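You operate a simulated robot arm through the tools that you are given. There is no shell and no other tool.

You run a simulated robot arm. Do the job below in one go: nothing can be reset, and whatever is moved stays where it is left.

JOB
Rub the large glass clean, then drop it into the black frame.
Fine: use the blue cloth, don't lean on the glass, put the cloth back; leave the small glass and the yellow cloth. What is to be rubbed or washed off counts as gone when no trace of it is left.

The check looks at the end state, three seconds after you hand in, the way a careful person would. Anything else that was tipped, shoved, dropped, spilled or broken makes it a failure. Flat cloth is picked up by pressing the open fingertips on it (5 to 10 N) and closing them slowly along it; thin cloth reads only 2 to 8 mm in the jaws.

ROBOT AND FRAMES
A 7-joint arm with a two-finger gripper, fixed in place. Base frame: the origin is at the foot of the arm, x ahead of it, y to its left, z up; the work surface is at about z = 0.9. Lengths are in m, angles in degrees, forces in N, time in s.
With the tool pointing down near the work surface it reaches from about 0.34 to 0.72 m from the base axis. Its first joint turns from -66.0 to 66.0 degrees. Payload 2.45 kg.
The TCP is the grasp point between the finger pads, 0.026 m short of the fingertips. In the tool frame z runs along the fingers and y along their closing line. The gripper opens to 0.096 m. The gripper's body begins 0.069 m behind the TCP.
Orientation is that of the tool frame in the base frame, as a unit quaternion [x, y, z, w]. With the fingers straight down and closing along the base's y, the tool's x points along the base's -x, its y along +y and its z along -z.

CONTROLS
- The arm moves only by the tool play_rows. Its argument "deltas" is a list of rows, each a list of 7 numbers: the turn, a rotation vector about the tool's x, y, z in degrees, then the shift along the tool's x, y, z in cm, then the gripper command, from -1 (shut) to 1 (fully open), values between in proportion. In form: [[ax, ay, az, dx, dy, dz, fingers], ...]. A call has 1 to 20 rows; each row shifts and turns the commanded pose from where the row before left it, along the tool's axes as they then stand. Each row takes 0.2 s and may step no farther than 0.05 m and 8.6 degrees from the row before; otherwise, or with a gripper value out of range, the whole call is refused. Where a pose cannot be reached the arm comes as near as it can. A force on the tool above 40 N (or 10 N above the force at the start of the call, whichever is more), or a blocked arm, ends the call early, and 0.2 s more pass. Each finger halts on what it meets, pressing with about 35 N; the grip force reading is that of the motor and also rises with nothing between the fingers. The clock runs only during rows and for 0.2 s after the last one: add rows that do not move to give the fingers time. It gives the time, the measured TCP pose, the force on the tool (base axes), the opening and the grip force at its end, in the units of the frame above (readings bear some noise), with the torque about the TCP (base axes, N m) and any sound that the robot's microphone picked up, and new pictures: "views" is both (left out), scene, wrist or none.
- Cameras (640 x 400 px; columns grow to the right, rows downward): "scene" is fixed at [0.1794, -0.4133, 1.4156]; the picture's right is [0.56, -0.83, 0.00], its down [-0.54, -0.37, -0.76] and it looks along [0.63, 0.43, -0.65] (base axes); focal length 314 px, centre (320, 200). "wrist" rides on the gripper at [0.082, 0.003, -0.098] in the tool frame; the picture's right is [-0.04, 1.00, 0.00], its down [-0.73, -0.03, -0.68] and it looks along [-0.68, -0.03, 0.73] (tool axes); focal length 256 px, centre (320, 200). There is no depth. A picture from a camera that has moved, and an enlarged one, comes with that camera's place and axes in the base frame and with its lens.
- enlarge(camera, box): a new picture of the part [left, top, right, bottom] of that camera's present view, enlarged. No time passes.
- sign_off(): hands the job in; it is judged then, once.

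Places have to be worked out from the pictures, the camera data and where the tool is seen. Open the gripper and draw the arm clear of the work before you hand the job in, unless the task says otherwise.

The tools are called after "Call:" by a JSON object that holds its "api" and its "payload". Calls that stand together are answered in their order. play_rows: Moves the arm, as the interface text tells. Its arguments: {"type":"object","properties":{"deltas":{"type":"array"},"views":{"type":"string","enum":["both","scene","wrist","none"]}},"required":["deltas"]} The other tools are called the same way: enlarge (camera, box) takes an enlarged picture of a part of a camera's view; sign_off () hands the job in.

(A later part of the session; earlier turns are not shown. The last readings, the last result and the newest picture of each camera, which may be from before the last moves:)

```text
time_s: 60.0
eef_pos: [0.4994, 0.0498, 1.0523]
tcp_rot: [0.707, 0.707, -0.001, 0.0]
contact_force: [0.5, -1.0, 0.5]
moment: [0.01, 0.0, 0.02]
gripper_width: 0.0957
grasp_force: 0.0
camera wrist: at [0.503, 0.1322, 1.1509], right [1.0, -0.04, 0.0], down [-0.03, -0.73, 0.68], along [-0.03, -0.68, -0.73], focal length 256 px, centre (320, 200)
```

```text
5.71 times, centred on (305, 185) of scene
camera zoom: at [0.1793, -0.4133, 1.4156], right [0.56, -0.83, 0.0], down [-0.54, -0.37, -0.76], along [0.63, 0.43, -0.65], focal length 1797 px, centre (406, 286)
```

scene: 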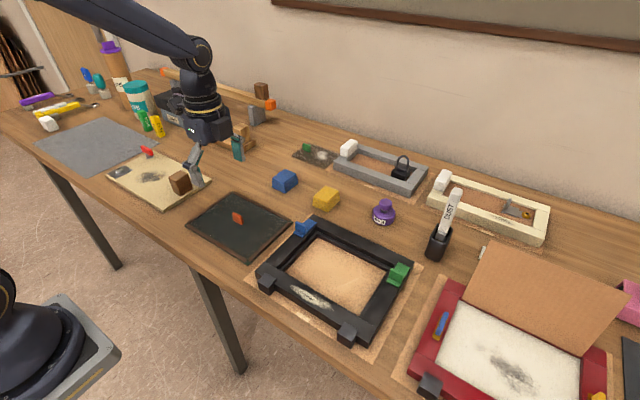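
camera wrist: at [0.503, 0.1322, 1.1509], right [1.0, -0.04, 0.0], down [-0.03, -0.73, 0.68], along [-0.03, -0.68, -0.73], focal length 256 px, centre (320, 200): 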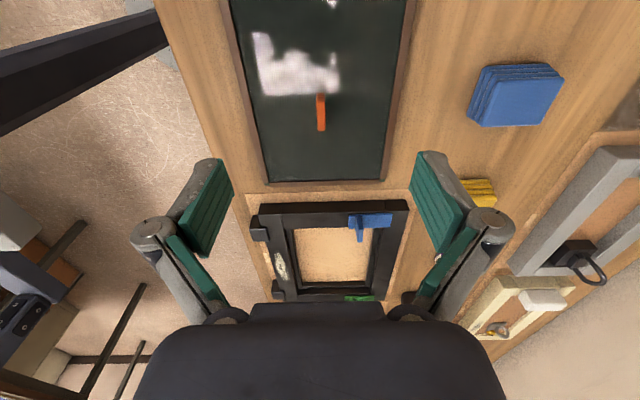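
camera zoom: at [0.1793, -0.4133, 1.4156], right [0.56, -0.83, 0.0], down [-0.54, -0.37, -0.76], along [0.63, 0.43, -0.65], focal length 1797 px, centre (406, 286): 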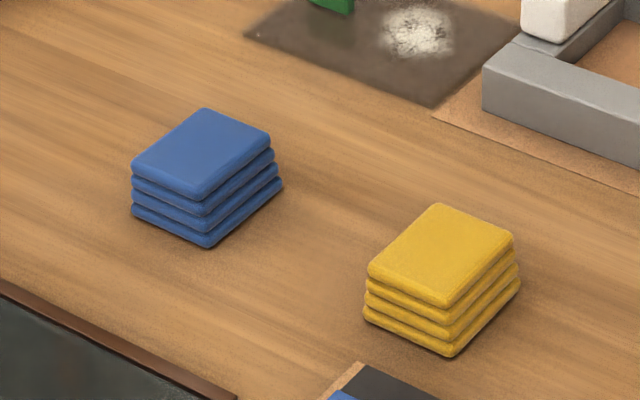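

The cloth sits back in its original spot and the glass is clean; the bright patch is a ceiling-light reflection. The knob's centre is about (0.4995, 0.0293), which is the glass's centre too. Before lifting the glass I'll measure the frame opening from the same kind of viewpoint.

Call:
{"api": "play_rows", "payload": {"deltas": [[0, 0, 0, -4, 0, 0, 1], [0, 0, 0, -4, 0, 0, 1], [0, 0, 0, -4, 0, 0, 1], [0, 0, 0, -4, 0, 0, 1], [0, 0, 0, -4, 0, 0, 1], [0, 0, 0, 0, 0, 0, 1]], "views": "both"}}

Call:
{"api": "enlarge", "payload": {"camera": "wrist", "box": [200, 0, 440, 240]}}

Call:
{"api": "enlarge", "payload": {"camera": "scene", "box": [185, 185, 300, 270]}}

```text
time_s: 61.4
eef_pos: [0.4983, -0.1483, 1.0521]
tcp_rot: [0.707, 0.707, 0.0, 0.0]
contact_force: [0.2, -0.8, -0.8]
moment: [0.01, 0.0, -0.01]
gripper_width: 0.0962
grasp_force: 0.0
camera wrist: at [0.503, -0.0667, 1.1508], right [1.0, -0.04, 0.0], down [-0.03, -0.73, 0.68], along [-0.03, -0.68, -0.73], focal length 256 px, centre (320, 200)
```

scene: 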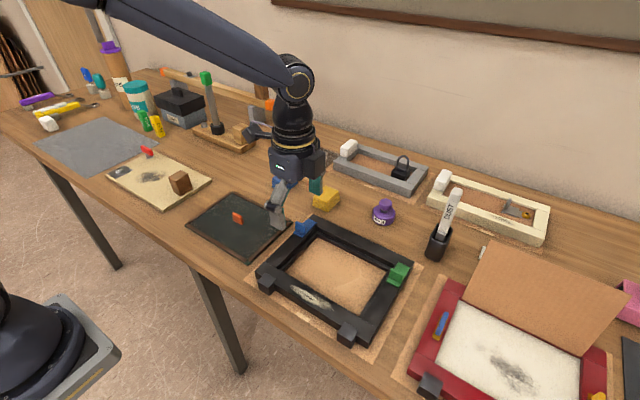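
wrist: 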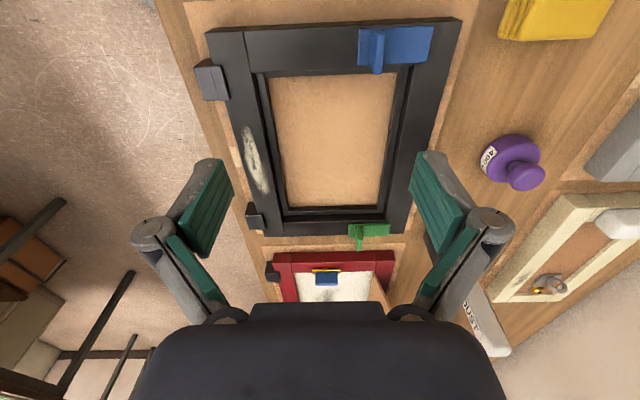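

```text
1.67 times, centred on (320, 120) of wrist
camera zoom: at [0.503, -0.0667, 1.1508], right [1.0, -0.04, 0.0], down [-0.03, -0.73, 0.68], along [-0.03, -0.68, -0.73], focal length 427 px, centre (320, 333)
```

zoom: 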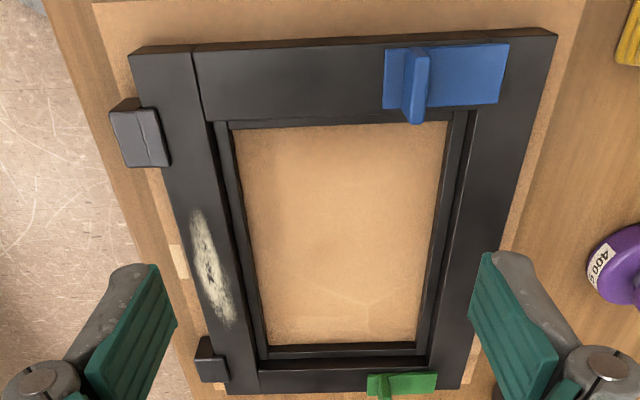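

```text
4.71 times, centred on (242, 228) of scene
camera zoom: at [0.1793, -0.4134, 1.4156], right [0.56, -0.83, 0.0], down [-0.54, -0.37, -0.76], along [0.63, 0.43, -0.65], focal length 1480 px, centre (685, 71)
```

zoom: 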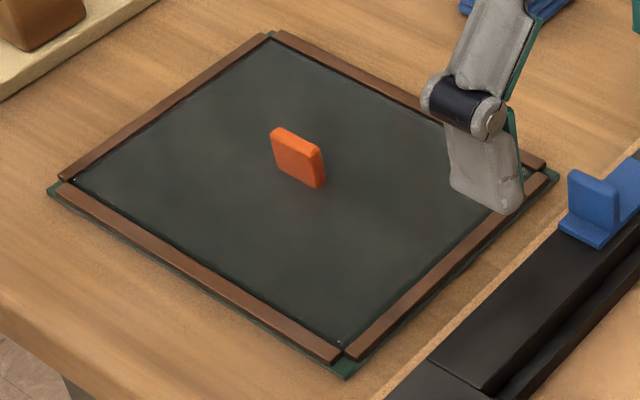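

The clips appear to lie wholly on the side rails, clear of the opening. I'll zoom in for precise edges of the opening and the clips.

Call:
{"api": "enlarge", "payload": {"camera": "wrist", "box": [320, 10, 470, 110]}}

Call:
{"api": "enlarge", "payload": {"camera": "wrist", "box": [195, 10, 345, 110]}}

Call:
{"api": "enlarge", "payload": {"camera": "wrist", "box": [230, 170, 420, 260]}}

```text
4.00 times, centred on (395, 60) of wrist
camera zoom: at [0.503, -0.0667, 1.1508], right [1.0, -0.04, 0.0], down [-0.03, -0.73, 0.68], along [-0.03, -0.68, -0.73], focal length 1024 px, centre (20, 760)
```

zoom: 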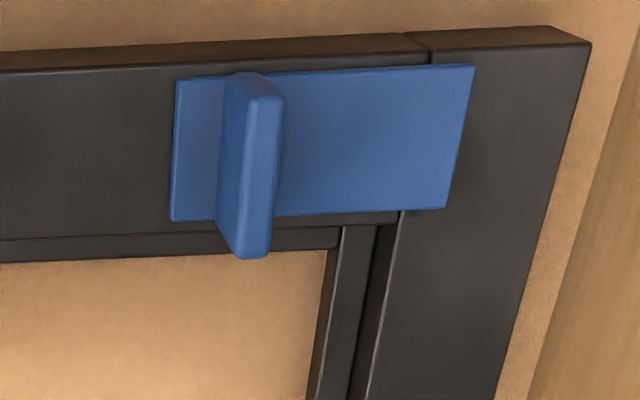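

```text
4.00 times, centred on (270, 60) of wrist
camera zoom: at [0.503, -0.0667, 1.1508], right [1.0, -0.04, 0.0], down [-0.03, -0.73, 0.68], along [-0.03, -0.68, -0.73], focal length 1024 px, centre (520, 760)
```

zoom: 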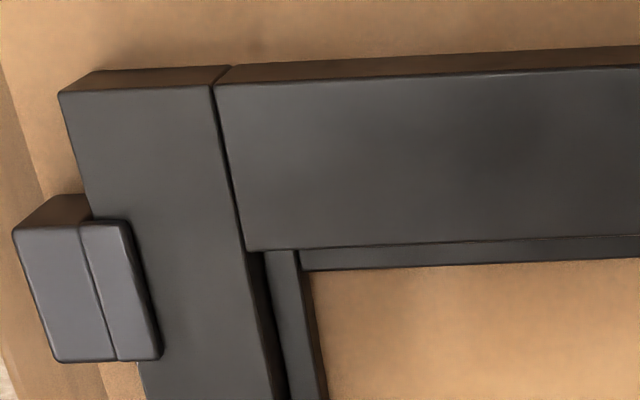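

```text
3.37 times, centred on (325, 215) of wrist
camera zoom: at [0.503, -0.0667, 1.1508], right [1.0, -0.04, 0.0], down [-0.03, -0.73, 0.68], along [-0.03, -0.68, -0.73], focal length 862 px, centre (303, 150)
```

zoom: 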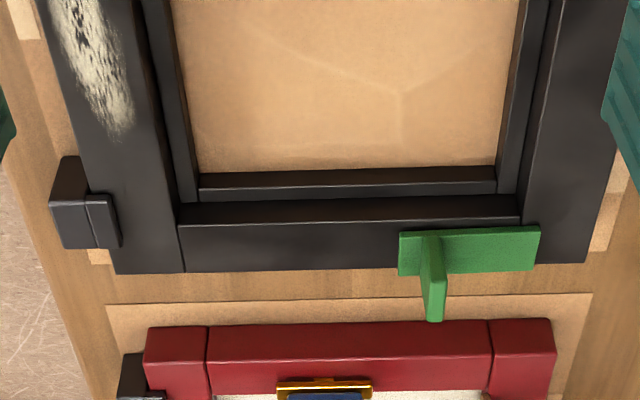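

The opening measures x 0.442–0.579, y −0.323 to −0.133, centred at about (0.5107, −0.2284), and both clips are clear of it. The glass centre is at about (0.4995, 0.0293). I'll go back over the knob and descend partway to check alignment.

Call:
{"api": "play_rows", "payload": {"deltas": [[0, 0, 0, 3.6, 0, 0, 1], [0, 0, 0, 3.6, 0, 0, 1], [0, 0, 0, 3.6, 0, 0, 1], [0, 0, 0, 3.6, 0, 0, 1], [0, 0, 0, 3.4, -0.05, 0, 1], [0, 0, 0, 0, 0, 3, 1], [0, 0, 0, 0, 0, 3, 1], [0, 0, 0, 0, 0, 2, 1], [0, 0, 0, 0, 0, 0, 1]], "views": "both"}}

Call:
{"api": "enlarge", "payload": {"camera": "wrist", "box": [220, 60, 420, 200]}}

Call:
{"api": "enlarge", "payload": {"camera": "scene", "box": [180, 170, 300, 270]}}

```text
time_s: 63.4
eef_pos: [0.4995, 0.0295, 0.9712]
tcp_rot: [0.707, 0.707, 0.0, 0.0]
contact_force: [-0.6, 0.5, -0.9]
moment: [-0.02, -0.05, 0.01]
gripper_width: 0.0961
grasp_force: 0.1
camera wrist: at [0.5028, 0.1117, 1.0697], right [1.0, -0.04, 0.0], down [-0.03, -0.73, 0.68], along [-0.03, -0.68, -0.73], focal length 256 px, centre (320, 200)
```

scene: 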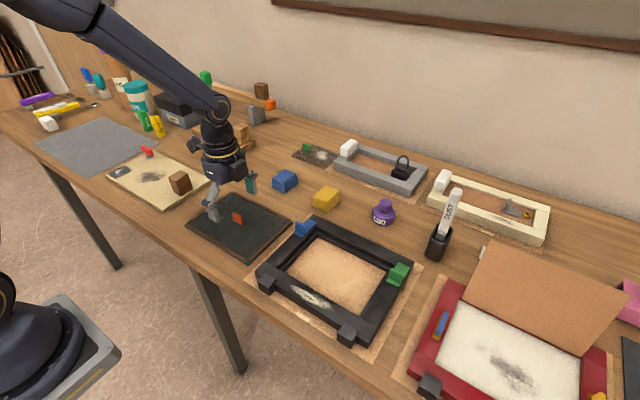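
wrist: 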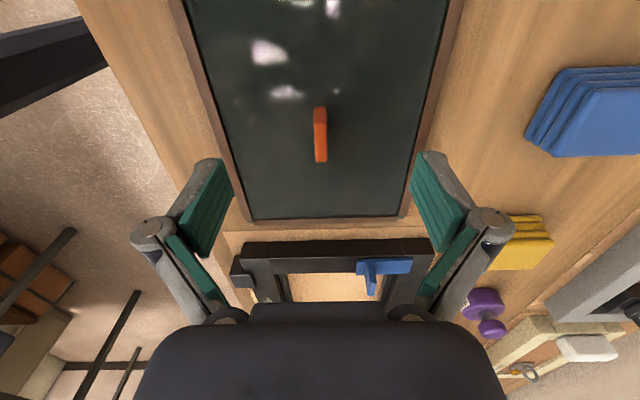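

```text
2.86 times, centred on (320, 130) of wrist
camera zoom: at [0.5028, 0.1117, 1.0697], right [1.0, -0.04, 0.0], down [-0.03, -0.73, 0.68], along [-0.03, -0.68, -0.73], focal length 731 px, centre (320, 400)
```

zoom: 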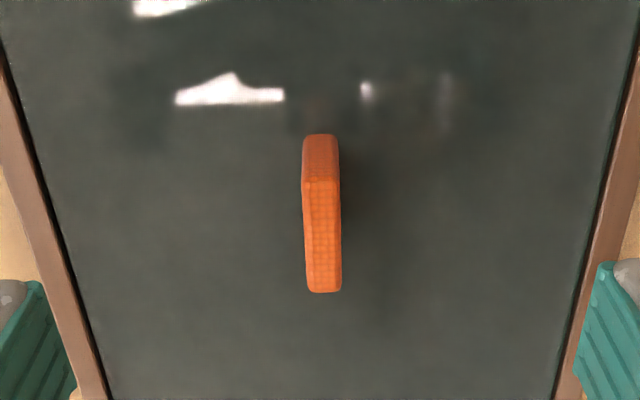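

```text
4.00 times, centred on (240, 220) of scene
camera zoom: at [0.1794, -0.4133, 1.4156], right [0.56, -0.83, 0.0], down [-0.54, -0.37, -0.76], along [0.63, 0.43, -0.65], focal length 1258 px, centre (640, 120)
```

zoom: 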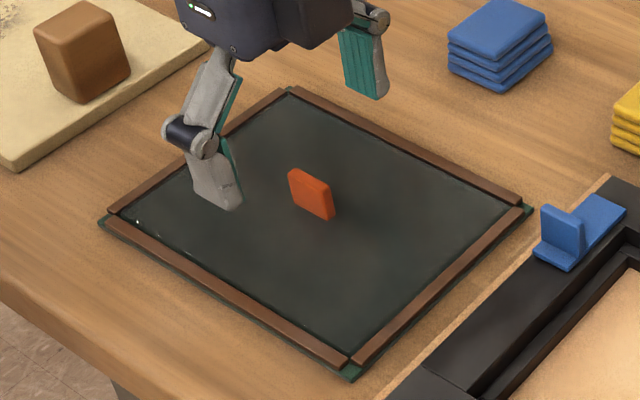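

The knob is centred under the TCP within a millimetre (x 0.4995, y 0.0297, top at z 0.931). I'll descend so the fingertips stop about 4–5 mm above the glass.

Call:
{"api": "play_rows", "payload": {"deltas": [[0, 0, 0, 0, 0, 1.5, 1], [0, 0, 0, 0, 0, 1.0, 1], [0, 0, 0, 0, 0, 0.5, 1], [0, 0, 0, 0, 0, 0.2, 1], [0, 0, 0, 0, 0, 0, 1]], "views": "both"}}

Call:
{"api": "enlarge", "payload": {"camera": "scene", "box": [180, 170, 300, 270]}}

```text
time_s: 64.6
eef_pos: [0.4995, 0.0295, 0.9399]
tcp_rot: [0.707, 0.707, -0.001, 0.0]
contact_force: [0.4, 0.2, -0.6]
moment: [-0.03, -0.02, 0.05]
gripper_width: 0.0961
grasp_force: 0.1
camera wrist: at [0.5028, 0.1108, 1.0376], right [1.0, -0.04, 0.0], down [-0.03, -0.73, 0.68], along [-0.03, -0.68, -0.73], focal length 256 px, centre (320, 200)
```

scene: 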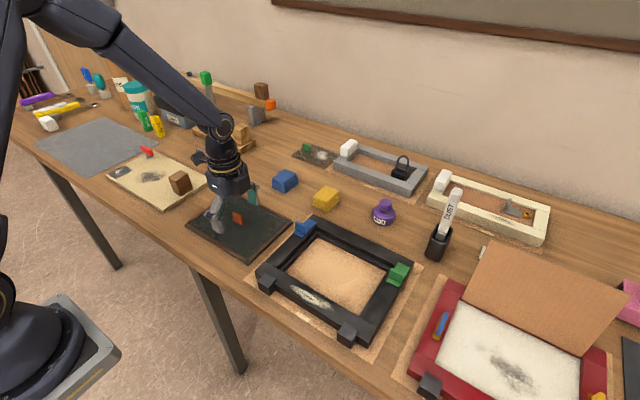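
wrist: 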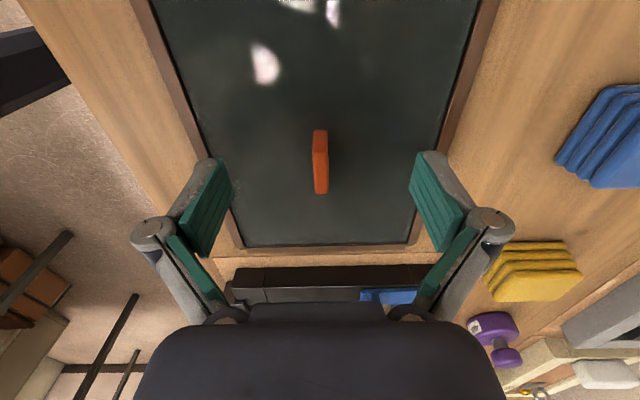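

```text
4.00 times, centred on (240, 220) of scene
camera zoom: at [0.1794, -0.4133, 1.4156], right [0.56, -0.83, 0.0], down [-0.54, -0.37, -0.76], along [0.63, 0.43, -0.65], focal length 1258 px, centre (640, 120)
```

zoom: 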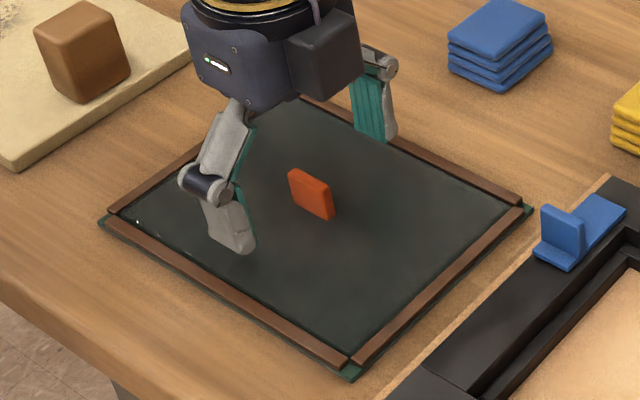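

Clear all around. The finger linkage swings the tips slightly downward as it closes, so I'll close in steps while watching the force on the glass.

Call:
{"api": "play_rows", "payload": {"deltas": [[0, 0, 0, 0, 0, 0, 0.6], [0, 0, 0, 0, 0, 0, 0.2], [0, 0, 0, 0, 0, 0, -0.2], [0, 0, 0, 0, 0, 0, -0.4], [0, 0, 0, 0, 0, 0, -0.5], [0, 0, 0, 0, 0, 0, -0.5]], "views": "both"}}

Call:
{"api": "enlarge", "payload": {"camera": "scene", "box": [200, 180, 280, 250]}}

Call:
{"api": "enlarge", "payload": {"camera": "wrist", "box": [240, 100, 400, 220]}}

```text
time_s: 66.0
eef_pos: [0.4988, 0.0283, 0.9401]
tcp_rot: [0.707, 0.707, 0.0, 0.0]
contact_force: [-0.2, 0.7, -0.1]
moment: [-0.03, 0.0, -0.01]
gripper_width: 0.0237
grasp_force: 0.0
camera wrist: at [0.5029, 0.1108, 1.0378], right [1.0, -0.04, 0.0], down [-0.03, -0.73, 0.68], along [-0.03, -0.68, -0.73], focal length 256 px, centre (320, 200)
```

scene: 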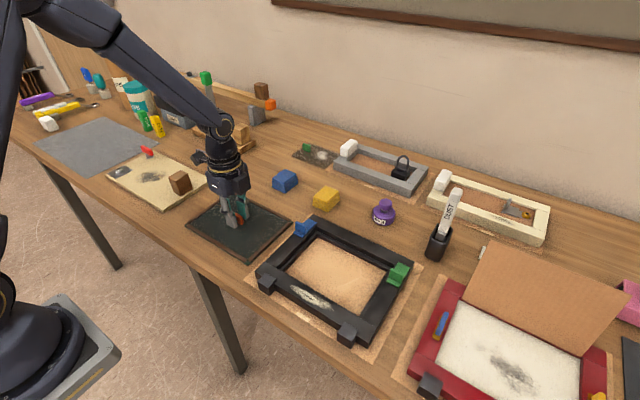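
wrist: 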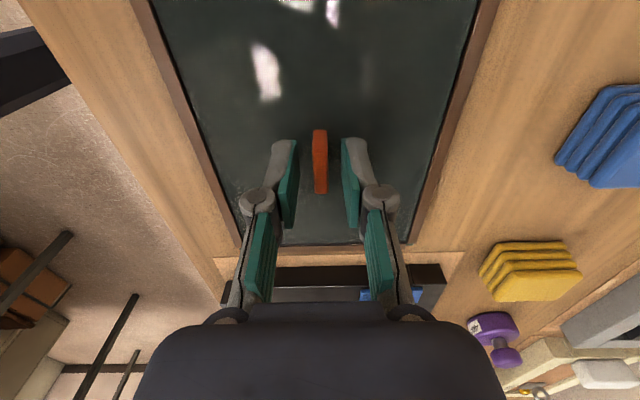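

```text
5.71 times, centred on (240, 215) of scene
camera zoom: at [0.1794, -0.4133, 1.4156], right [0.56, -0.83, 0.0], down [-0.54, -0.37, -0.76], along [0.63, 0.43, -0.65], focal length 1797 px, centre (777, 114)
```

zoom: 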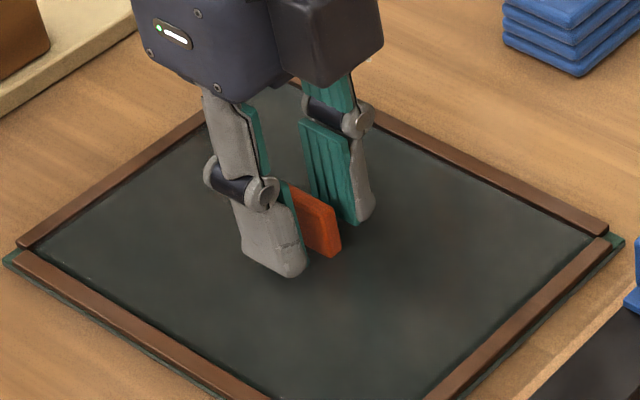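

```text
3.33 times, centred on (320, 160) of wrist
camera zoom: at [0.5029, 0.1108, 1.0378], right [1.0, -0.04, 0.0], down [-0.03, -0.73, 0.68], along [-0.03, -0.68, -0.73], focal length 853 px, centre (320, 333)
```

zoom: 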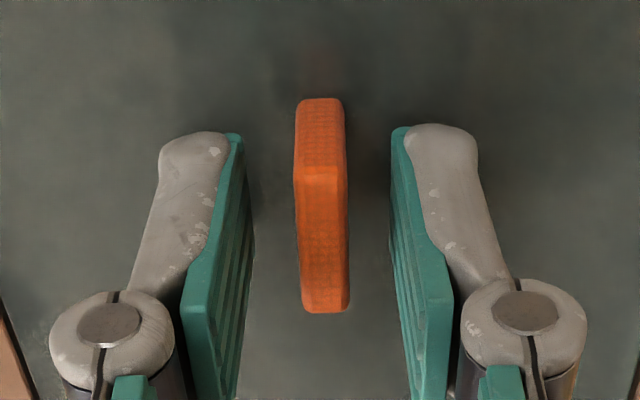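

The knob sits evenly between the pads and nothing touches the glass. I'll close slowly onto the knob.

Call:
{"api": "play_rows", "payload": {"deltas": [[0, 0, 0, 0, 0, 0, -0.62], [0, 0, 0, 0, 0, 0, -0.72], [0, 0, 0, 0, 0, 0, -0.8], [0, 0, 0, 0, 0, 0, -0.9], [0, 0, 0, 0, 0, 0, -1], [0, 0, 0, 0, 0, 0, -1]], "views": "both"}}

Call:
{"api": "enlarge", "payload": {"camera": "wrist", "box": [200, 60, 440, 260]}}

```text
time_s: 67.4
eef_pos: [0.4997, 0.0283, 0.94]
tcp_rot: [0.707, 0.707, 0.0, 0.0]
contact_force: [0.4, -0.3, 0.2]
moment: [0.02, -0.03, 0.0]
gripper_width: 0.0076
grasp_force: 34.9
camera wrist: at [0.5029, 0.1108, 1.0378], right [1.0, -0.04, 0.0], down [-0.03, -0.73, 0.68], along [-0.03, -0.68, -0.73], focal length 256 px, centre (320, 200)
```

scene: 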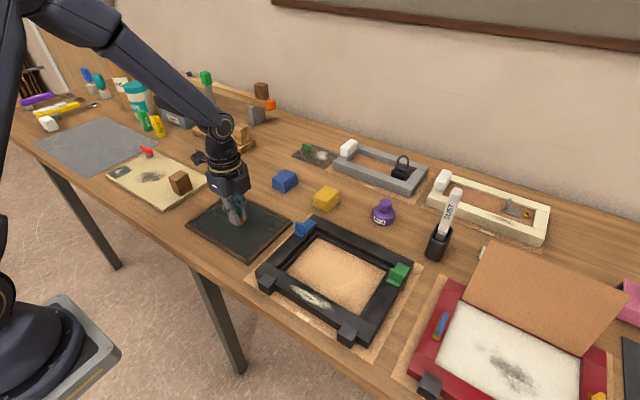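
wrist: 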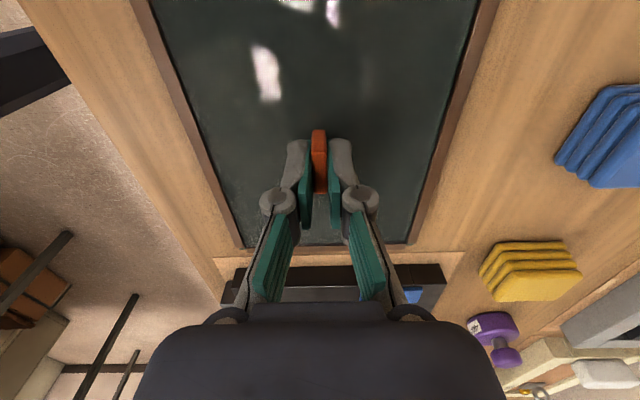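

```text
2.00 times, centred on (320, 160) of wrist
camera zoom: at [0.5029, 0.1108, 1.0378], right [1.0, -0.04, 0.0], down [-0.03, -0.73, 0.68], along [-0.03, -0.68, -0.73], focal length 512 px, centre (320, 280)
```

zoom: 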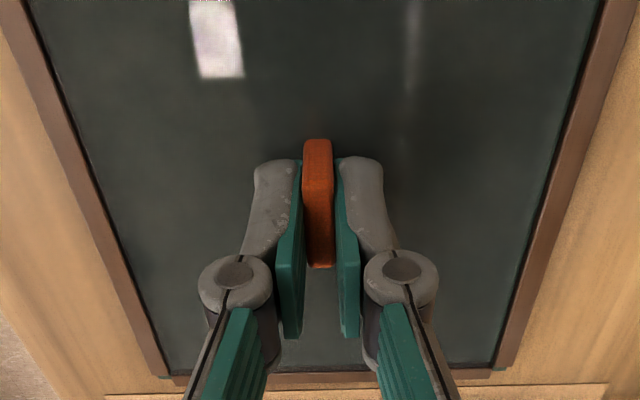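

The knob is held at 7.6 mm with 35 N on the grip. I'll lift slowly by 1.5 cm and check the weight and that only the glass comes up.

Call:
{"api": "play_rows", "payload": {"deltas": [[0, 0, 0, 0, 0, -0.2, -1], [0, 0, 0, 0, 0, -0.3, -1], [0, 0, 0, 0, 0, -0.5, -1], [0, 0, 0, 0, 0, -0.5, -1], [0, 0, 0, 0, 0, 0, -1]], "views": "both"}}

Call:
{"api": "enlarge", "payload": {"camera": "scene", "box": [175, 165, 305, 275]}}

Call:
{"api": "enlarge", "payload": {"camera": "wrist", "box": [120, 0, 520, 270]}}

```text
time_s: 68.6
eef_pos: [0.4988, 0.0298, 0.9543]
tcp_rot: [0.708, 0.707, -0.001, 0.0]
contact_force: [-0.3, 0.1, -1.5]
moment: [0.04, 0.0, 0.03]
gripper_width: 0.0072
grasp_force: 34.9
camera wrist: at [0.5029, 0.111, 1.0528], right [1.0, -0.04, 0.0], down [-0.03, -0.73, 0.68], along [-0.03, -0.68, -0.73], focal length 256 px, centre (320, 200)
```

scene: 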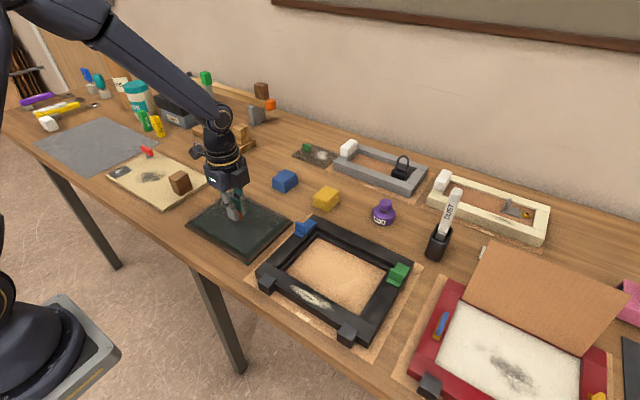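
wrist: 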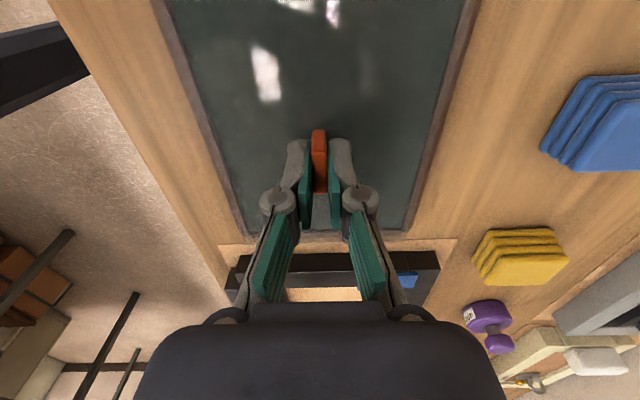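

```text
3.64 times, centred on (240, 220) of scene
camera zoom: at [0.1794, -0.4133, 1.4156], right [0.56, -0.83, 0.0], down [-0.54, -0.37, -0.76], along [0.63, 0.43, -0.65], focal length 1144 px, centre (611, 127)
```

zoom: 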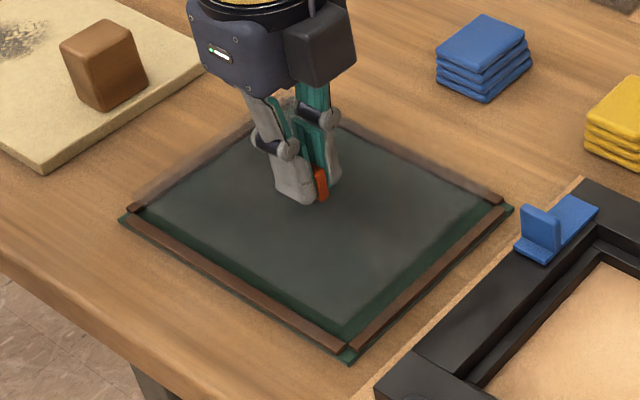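

```text
1.48 times, centred on (320, 135) of wrist
camera zoom: at [0.5029, 0.111, 1.0528], right [1.0, -0.04, 0.0], down [-0.03, -0.73, 0.68], along [-0.03, -0.68, -0.73], focal length 379 px, centre (320, 296)
```

zoom: 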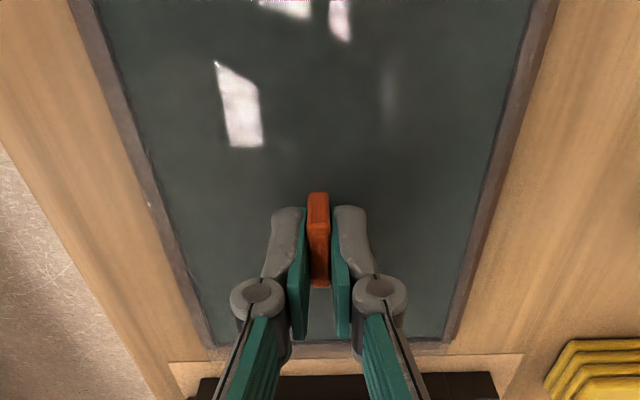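

Only the glass lifted, weighing about 1.5 N, and it is a clear pane. I'll lift it higher and zoom in on its edges to get its true size relative to the gripper.

Call:
{"api": "play_rows", "payload": {"deltas": [[0, 0, 0, 0, 0, -2, -1], [0, 0, 0, 0, 0, -2.5, -1], [0, 0, 0, 0, 0, -2.5, -1], [0, 0, 0, 0, 0, 0, -1]], "views": "both"}}

Call:
{"api": "enlarge", "payload": {"camera": "scene", "box": [150, 130, 310, 270]}}

Call:
{"api": "enlarge", "payload": {"camera": "wrist", "box": [80, 0, 560, 300]}}

```text
time_s: 69.6
eef_pos: [0.4998, 0.0287, 1.0245]
tcp_rot: [0.707, 0.707, 0.0, 0.0]
contact_force: [0.1, -0.3, -1.1]
moment: [-0.03, 0.0, -0.02]
gripper_width: 0.0076
grasp_force: 35.3
camera wrist: at [0.5026, 0.111, 1.1228], right [1.0, -0.04, 0.0], down [-0.03, -0.73, 0.68], along [-0.03, -0.68, -0.73], focal length 256 px, centre (320, 200)
```

scene: 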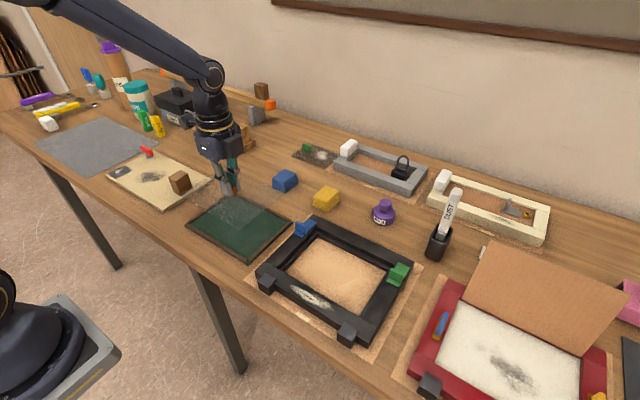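
wrist: 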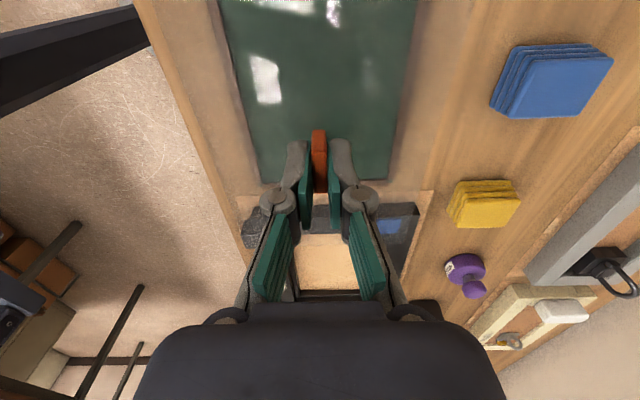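

```text
2.86 times, centred on (230, 200) of scene
camera zoom: at [0.1794, -0.4133, 1.4156], right [0.56, -0.83, 0.0], down [-0.54, -0.37, -0.76], along [0.63, 0.43, -0.65], focal length 898 px, centre (577, 200)
```

zoom: 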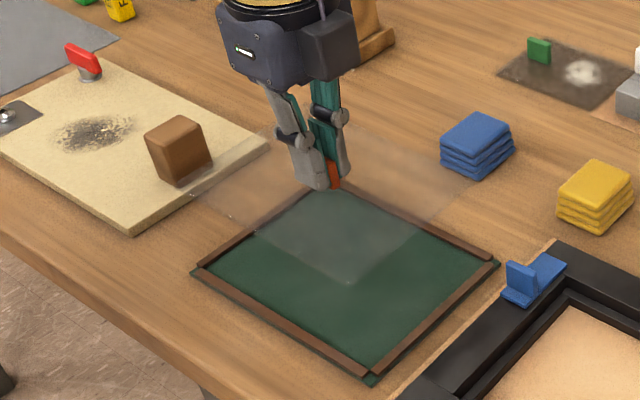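

```text
1.33 times, centred on (320, 150) of wrist
camera zoom: at [0.5026, 0.111, 1.1228], right [1.0, -0.04, 0.0], down [-0.03, -0.73, 0.68], along [-0.03, -0.68, -0.73], focal length 341 px, centre (320, 267)
```

zoom: 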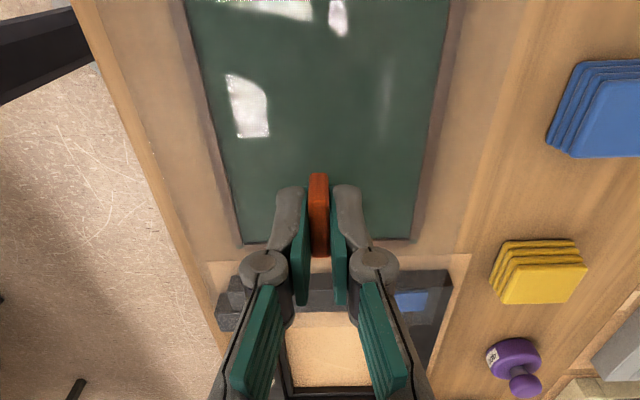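

Call:
{"api": "enlarge", "payload": {"camera": "wrist", "box": [200, 150, 440, 310]}}

Call:
{"api": "enlarge", "payload": {"camera": "wrist", "box": [120, 0, 330, 140]}}

Call:
{"api": "enlarge", "payload": {"camera": "wrist", "box": [330, 0, 500, 140]}}

Call:
{"api": "enlarge", "payload": {"camera": "scene", "box": [185, 155, 285, 235]}}

```text
2.50 times, centred on (320, 230) of wrist
camera zoom: at [0.5026, 0.111, 1.1228], right [1.0, -0.04, 0.0], down [-0.03, -0.73, 0.68], along [-0.03, -0.68, -0.73], focal length 640 px, centre (320, 125)
```

zoom: 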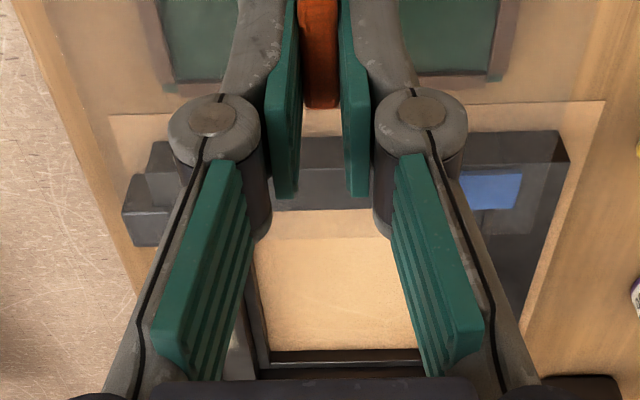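

```text
2.86 times, centred on (225, 70) of wrist
camera zoom: at [0.5026, 0.111, 1.1228], right [1.0, -0.04, 0.0], down [-0.03, -0.73, 0.68], along [-0.03, -0.68, -0.73], focal length 731 px, centre (591, 571)
```

zoom: 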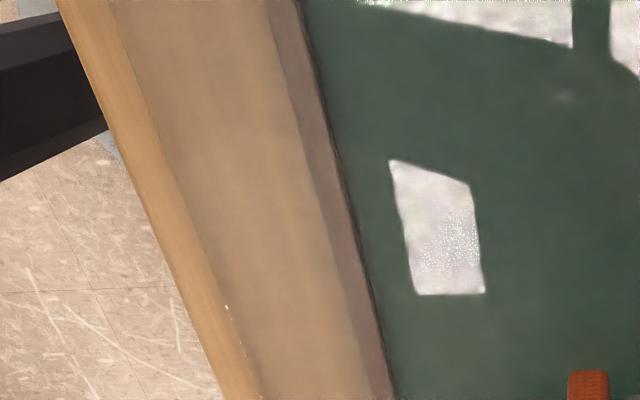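

```text
2.86 times, centred on (415, 70) of wrist
camera zoom: at [0.5026, 0.111, 1.1228], right [1.0, -0.04, 0.0], down [-0.03, -0.73, 0.68], along [-0.03, -0.68, -0.73], focal length 731 px, centre (49, 571)
```

zoom: 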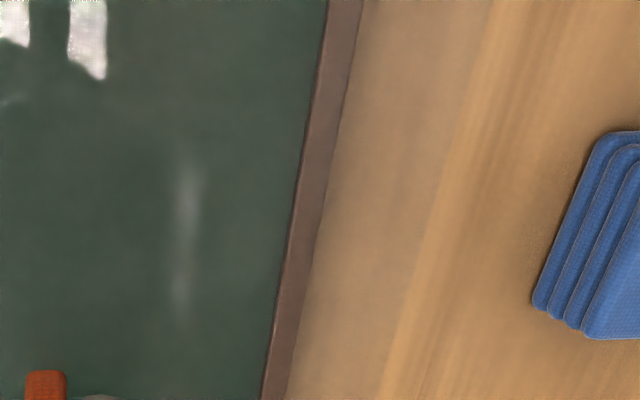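

```text
5.00 times, centred on (235, 195) of scene
camera zoom: at [0.1794, -0.4133, 1.4156], right [0.56, -0.83, 0.0], down [-0.54, -0.37, -0.76], along [0.63, 0.43, -0.65], focal length 1572 px, centre (745, 225)
```

zoom: 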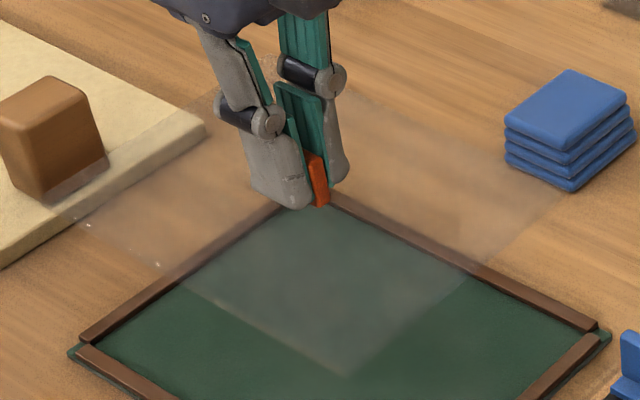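

The pane measures about 0.130 × 0.176 m and is centred on the TCP. The opening is about 0.137 × 0.190 m, which leaves roughly 3.5 mm and 7 mm of clearance per side. I'll carry it high over to the frame centre, moving +11 mm in x and −258 mm in y.

Call:
{"api": "play_rows", "payload": {"deltas": [[0, 0, 0, 0, 0, -1, -1], [0, 0, 0, -1.5, 0, 0, -1], [0, 0, 0, -2.7, 0.14, 0, -1], [0, 0, 0, -2.7, 0.14, 0, -1], [0, 0, 0, -2.7, 0.14, 0, -1], [0, 0, 0, -2.7, 0.14, 0, -1], [0, 0, 0, -2.7, 0.14, 0, -1], [0, 0, 0, -2.7, 0.14, 0, -1], [0, 0, 0, -2.7, 0.14, 0, -1], [0, 0, 0, -2.7, 0.15, 0, -1], [0, 0, 0, -2.69, 0, 0, -1], [0, 0, 0, 0, 0, 0, -1], [0, 0, 0, 0, 0, 0, -1]], "views": "both"}}

Call:
{"api": "enlarge", "payload": {"camera": "wrist", "box": [160, 0, 480, 260]}}

Call:
{"api": "enlarge", "payload": {"camera": "scene", "box": [230, 170, 440, 350]}}

```text
time_s: 72.4
eef_pos: [0.5087, -0.2271, 1.0314]
tcp_rot: [0.707, 0.708, 0.0, 0.001]
contact_force: [0.4, -0.2, -1.7]
moment: [0.04, -0.03, 0.0]
gripper_width: 0.0074
grasp_force: 34.9
camera wrist: at [0.5124, -0.146, 1.1304], right [1.0, -0.04, 0.0], down [-0.03, -0.73, 0.68], along [-0.03, -0.68, -0.73], focal length 256 px, centre (320, 200)
```

scene: 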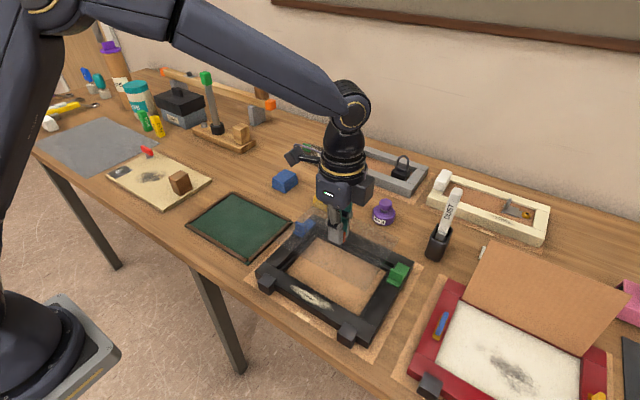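
wrist: 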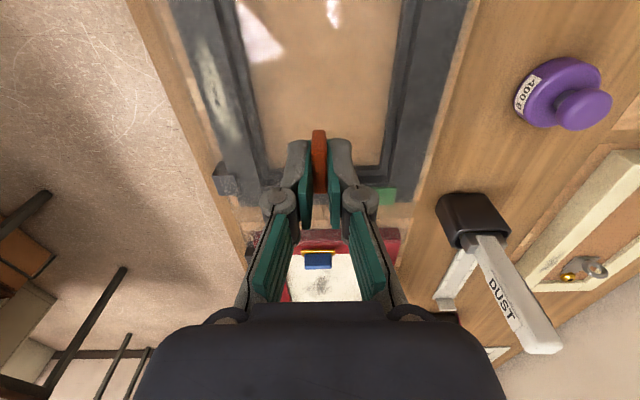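

```text
1.54 times, centred on (320, 130) of wrist
camera zoom: at [0.5124, -0.146, 1.1304], right [1.0, -0.04, 0.0], down [-0.03, -0.73, 0.68], along [-0.03, -0.68, -0.73], focal length 394 px, centre (320, 308)
```

zoom: 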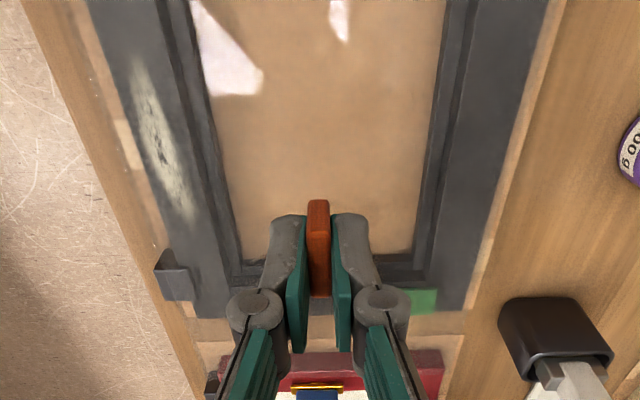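

```text
2.22 times, centred on (335, 260) of scene
camera zoom: at [0.1794, -0.4134, 1.4156], right [0.56, -0.83, 0.0], down [-0.54, -0.37, -0.76], along [0.63, 0.43, -0.65], focal length 699 px, centre (287, 67)
```

zoom: 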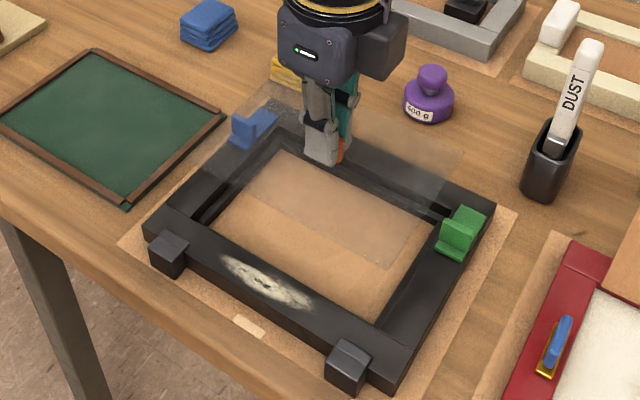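

I'm over the frame with the glass well above the clips. I'll zoom in on the frame's edges through the glass to refine the alignment before lowering.

Call:
{"api": "enlarge", "payload": {"camera": "wrist", "box": [170, 0, 320, 100]}}

Call:
{"api": "enlarge", "payload": {"camera": "wrist", "box": [340, 0, 490, 100]}}

Call:
{"api": "enlarge", "payload": {"camera": "wrist", "box": [200, 110, 440, 250]}}

```text
4.00 times, centred on (245, 50) of wrist
camera zoom: at [0.5124, -0.146, 1.1304], right [1.0, -0.04, 0.0], down [-0.03, -0.73, 0.68], along [-0.03, -0.68, -0.73], focal length 1024 px, centre (620, 800)
```

zoom: 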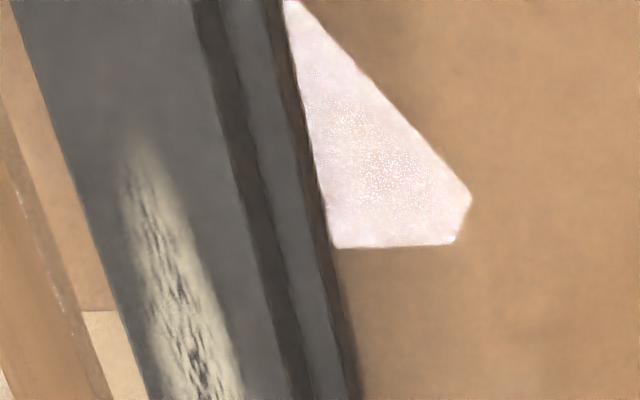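

```text
4.00 times, centred on (415, 50) of wrist
camera zoom: at [0.5124, -0.146, 1.1304], right [1.0, -0.04, 0.0], down [-0.03, -0.73, 0.68], along [-0.03, -0.68, -0.73], focal length 1024 px, centre (-60, 800)
```

zoom: 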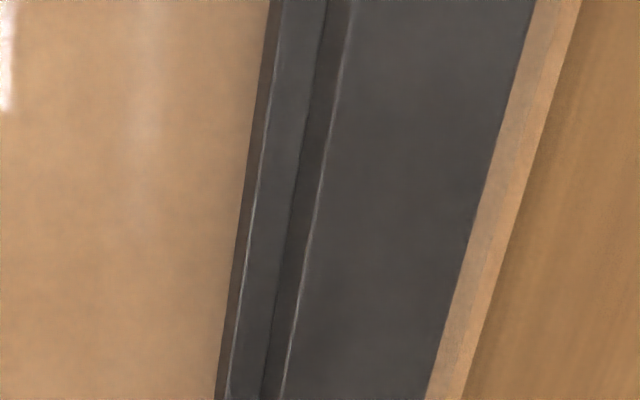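

```text
2.67 times, centred on (320, 180) of wrist
camera zoom: at [0.5124, -0.146, 1.1304], right [1.0, -0.04, 0.0], down [-0.03, -0.73, 0.68], along [-0.03, -0.68, -0.73], focal length 683 px, centre (320, 253)
```

zoom: 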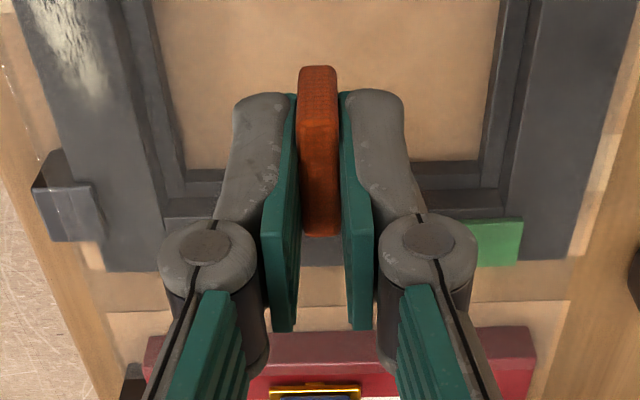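

Call:
{"api": "enlarge", "payload": {"camera": "wrist", "box": [230, 150, 310, 220]}}

Call:
{"api": "enlarge", "payload": {"camera": "wrist", "box": [360, 150, 430, 220]}}

Call:
{"api": "enlarge", "payload": {"camera": "scene", "box": [280, 200, 420, 310]}}

```text
5.71 times, centred on (270, 185) of wrist
camera zoom: at [0.5124, -0.146, 1.1304], right [1.0, -0.04, 0.0], down [-0.03, -0.73, 0.68], along [-0.03, -0.68, -0.73], focal length 1463 px, centre (606, 286)
```

zoom: 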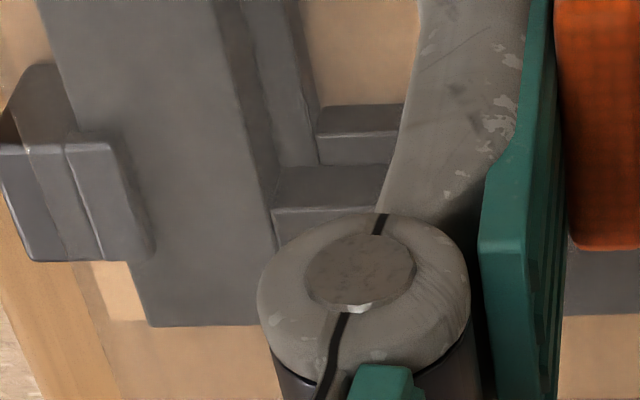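

```text
5.71 times, centred on (395, 185) of wrist
camera zoom: at [0.5124, -0.146, 1.1304], right [1.0, -0.04, 0.0], down [-0.03, -0.73, 0.68], along [-0.03, -0.68, -0.73], focal length 1463 px, centre (-109, 286)
```

zoom: 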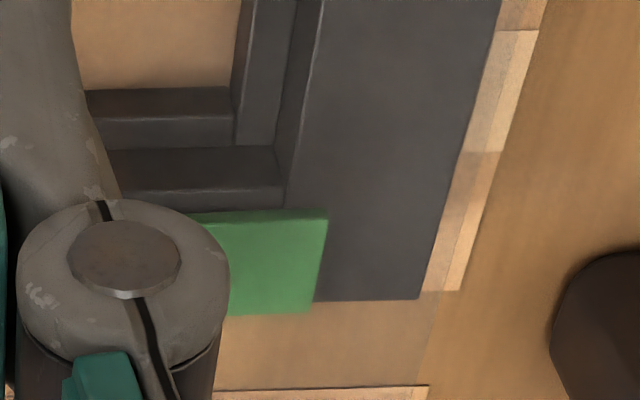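

```text
3.64 times, centred on (350, 255) of scene
camera zoom: at [0.1794, -0.4134, 1.4156], right [0.56, -0.83, 0.0], down [-0.54, -0.37, -0.76], along [0.63, 0.43, -0.65], focal length 1144 px, centre (211, 0)
```

zoom: 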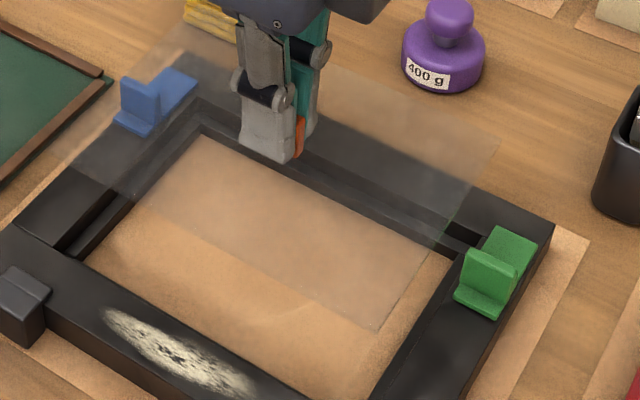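

The opening is centred on the glass within about 1 mm in both x and y (edges at −0.0695/+0.0701 in x around the TCP, and −0.133/−0.321 in y). I'll lower it to about 1 cm above seating and re-check.

Call:
{"api": "play_rows", "payload": {"deltas": [[0, 0, 0, 0, 0.04, 1.5, -1], [0, 0, 0, 0, 0, 2, -1], [0, 0, 0, 0, 0, 2, -1], [0, 0, 0, 0, 0, 1.0, -1], [0, 0, 0, 0, 0, 0.5, -1], [0, 0, 0, 0, 0, 0, -1]], "views": "both"}}

Call:
{"api": "enlarge", "payload": {"camera": "scene", "box": [240, 200, 430, 350]}}

Call:
{"api": "enlarge", "payload": {"camera": "wrist", "box": [140, 0, 500, 260]}}

```text
time_s: 73.8
eef_pos: [0.5119, -0.2271, 0.9618]
tcp_rot: [0.707, 0.707, 0.0, 0.0]
contact_force: [0.5, -0.1, -0.8]
moment: [0.01, 0.03, 0.02]
gripper_width: 0.0074
grasp_force: 35.2
camera wrist: at [0.5142, -0.1459, 1.0622], right [1.0, -0.04, 0.0], down [-0.03, -0.73, 0.68], along [-0.03, -0.68, -0.73], focal length 256 px, centre (320, 200)
```

scene: 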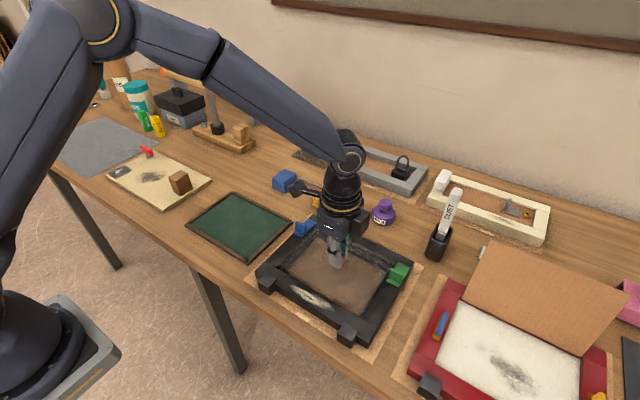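
wrist: 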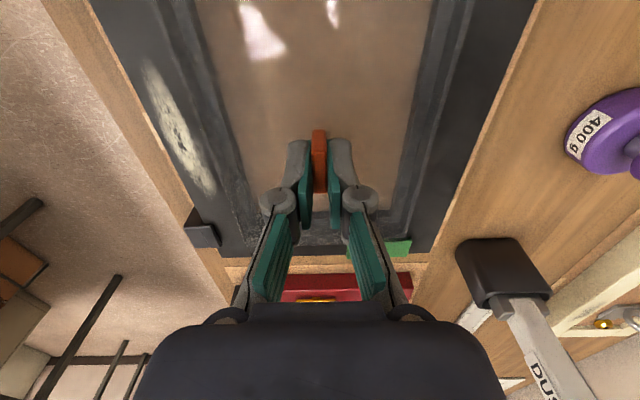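

```text
2.67 times, centred on (335, 275) of scene
camera zoom: at [0.1794, -0.4133, 1.4156], right [0.56, -0.83, 0.0], down [-0.54, -0.37, -0.76], along [0.63, 0.43, -0.65], focal length 839 px, centre (280, 0)
```

zoom: 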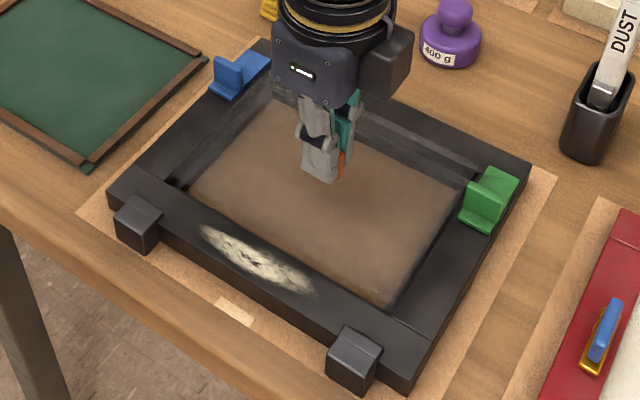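

```text
1.54 times, centred on (320, 130) of wrist
camera zoom: at [0.5142, -0.1459, 1.0622], right [1.0, -0.04, 0.0], down [-0.03, -0.73, 0.68], along [-0.03, -0.68, -0.73], focal length 394 px, centre (320, 308)
```

zoom: 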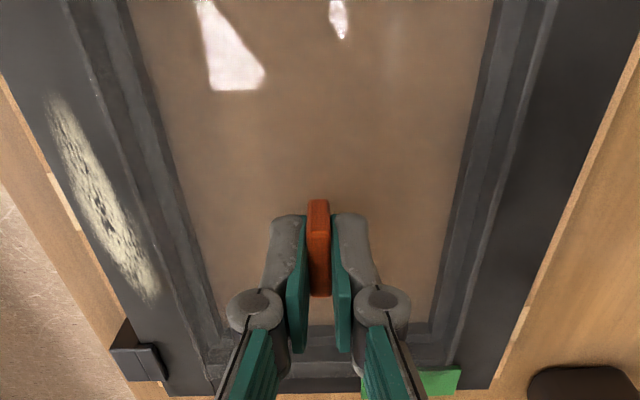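

It's now about 2 cm above seating. I'll measure the gaps again at this height.

Call:
{"api": "enlarge", "payload": {"camera": "wrist", "box": [150, 0, 300, 100]}}

Call:
{"api": "enlarge", "payload": {"camera": "wrist", "box": [360, 0, 510, 100]}}

Call:
{"api": "enlarge", "payload": {"camera": "wrist", "box": [180, 180, 440, 280]}}

Call:
{"api": "enlarge", "payload": {"camera": "scene", "box": [255, 215, 405, 325]}}

```text
4.00 times, centred on (225, 50) of wrist
camera zoom: at [0.5142, -0.1459, 1.0622], right [1.0, -0.04, 0.0], down [-0.03, -0.73, 0.68], along [-0.03, -0.68, -0.73], focal length 1024 px, centre (700, 800)
```

zoom: 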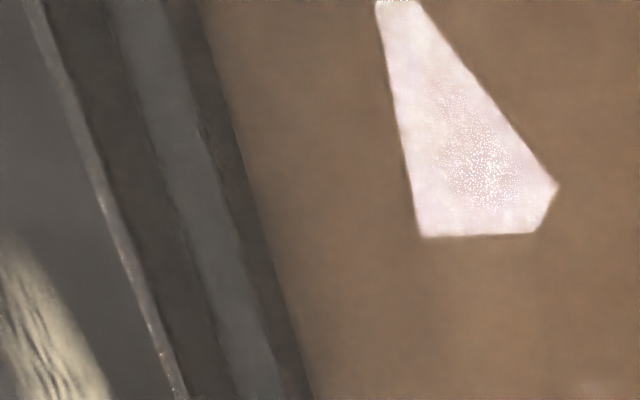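

```text
4.00 times, centred on (435, 50) of wrist
camera zoom: at [0.5142, -0.1459, 1.0622], right [1.0, -0.04, 0.0], down [-0.03, -0.73, 0.68], along [-0.03, -0.68, -0.73], focal length 1024 px, centre (-140, 800)
```

zoom: 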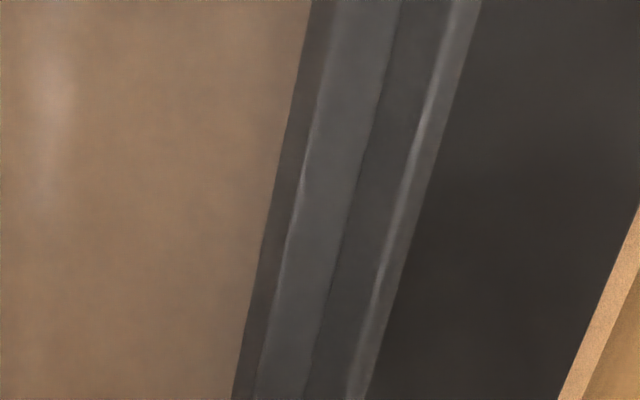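

```text
2.46 times, centred on (310, 230) of wrist
camera zoom: at [0.5142, -0.1459, 1.0622], right [1.0, -0.04, 0.0], down [-0.03, -0.73, 0.68], along [-0.03, -0.68, -0.73], focal length 630 px, centre (345, 126)
```

zoom: 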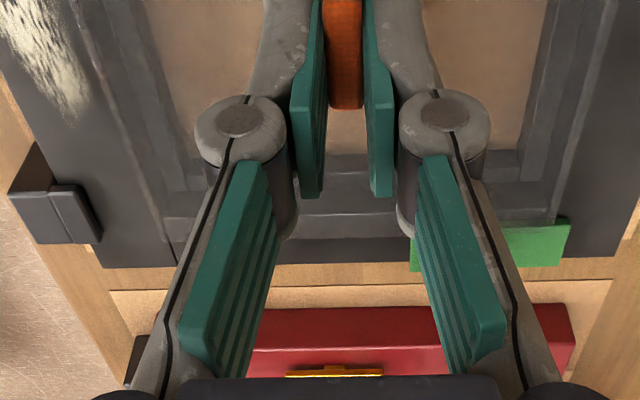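

```text
3.64 times, centred on (330, 270) of scene
camera zoom: at [0.1794, -0.4133, 1.4156], right [0.56, -0.83, 0.0], down [-0.54, -0.37, -0.76], along [0.63, 0.43, -0.65], focal length 1144 px, centre (284, -54)
```

zoom: 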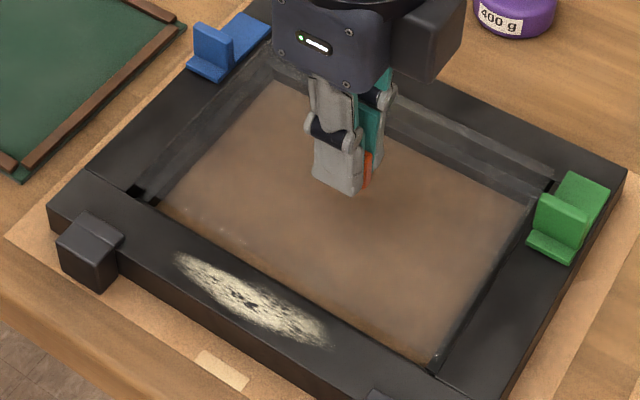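

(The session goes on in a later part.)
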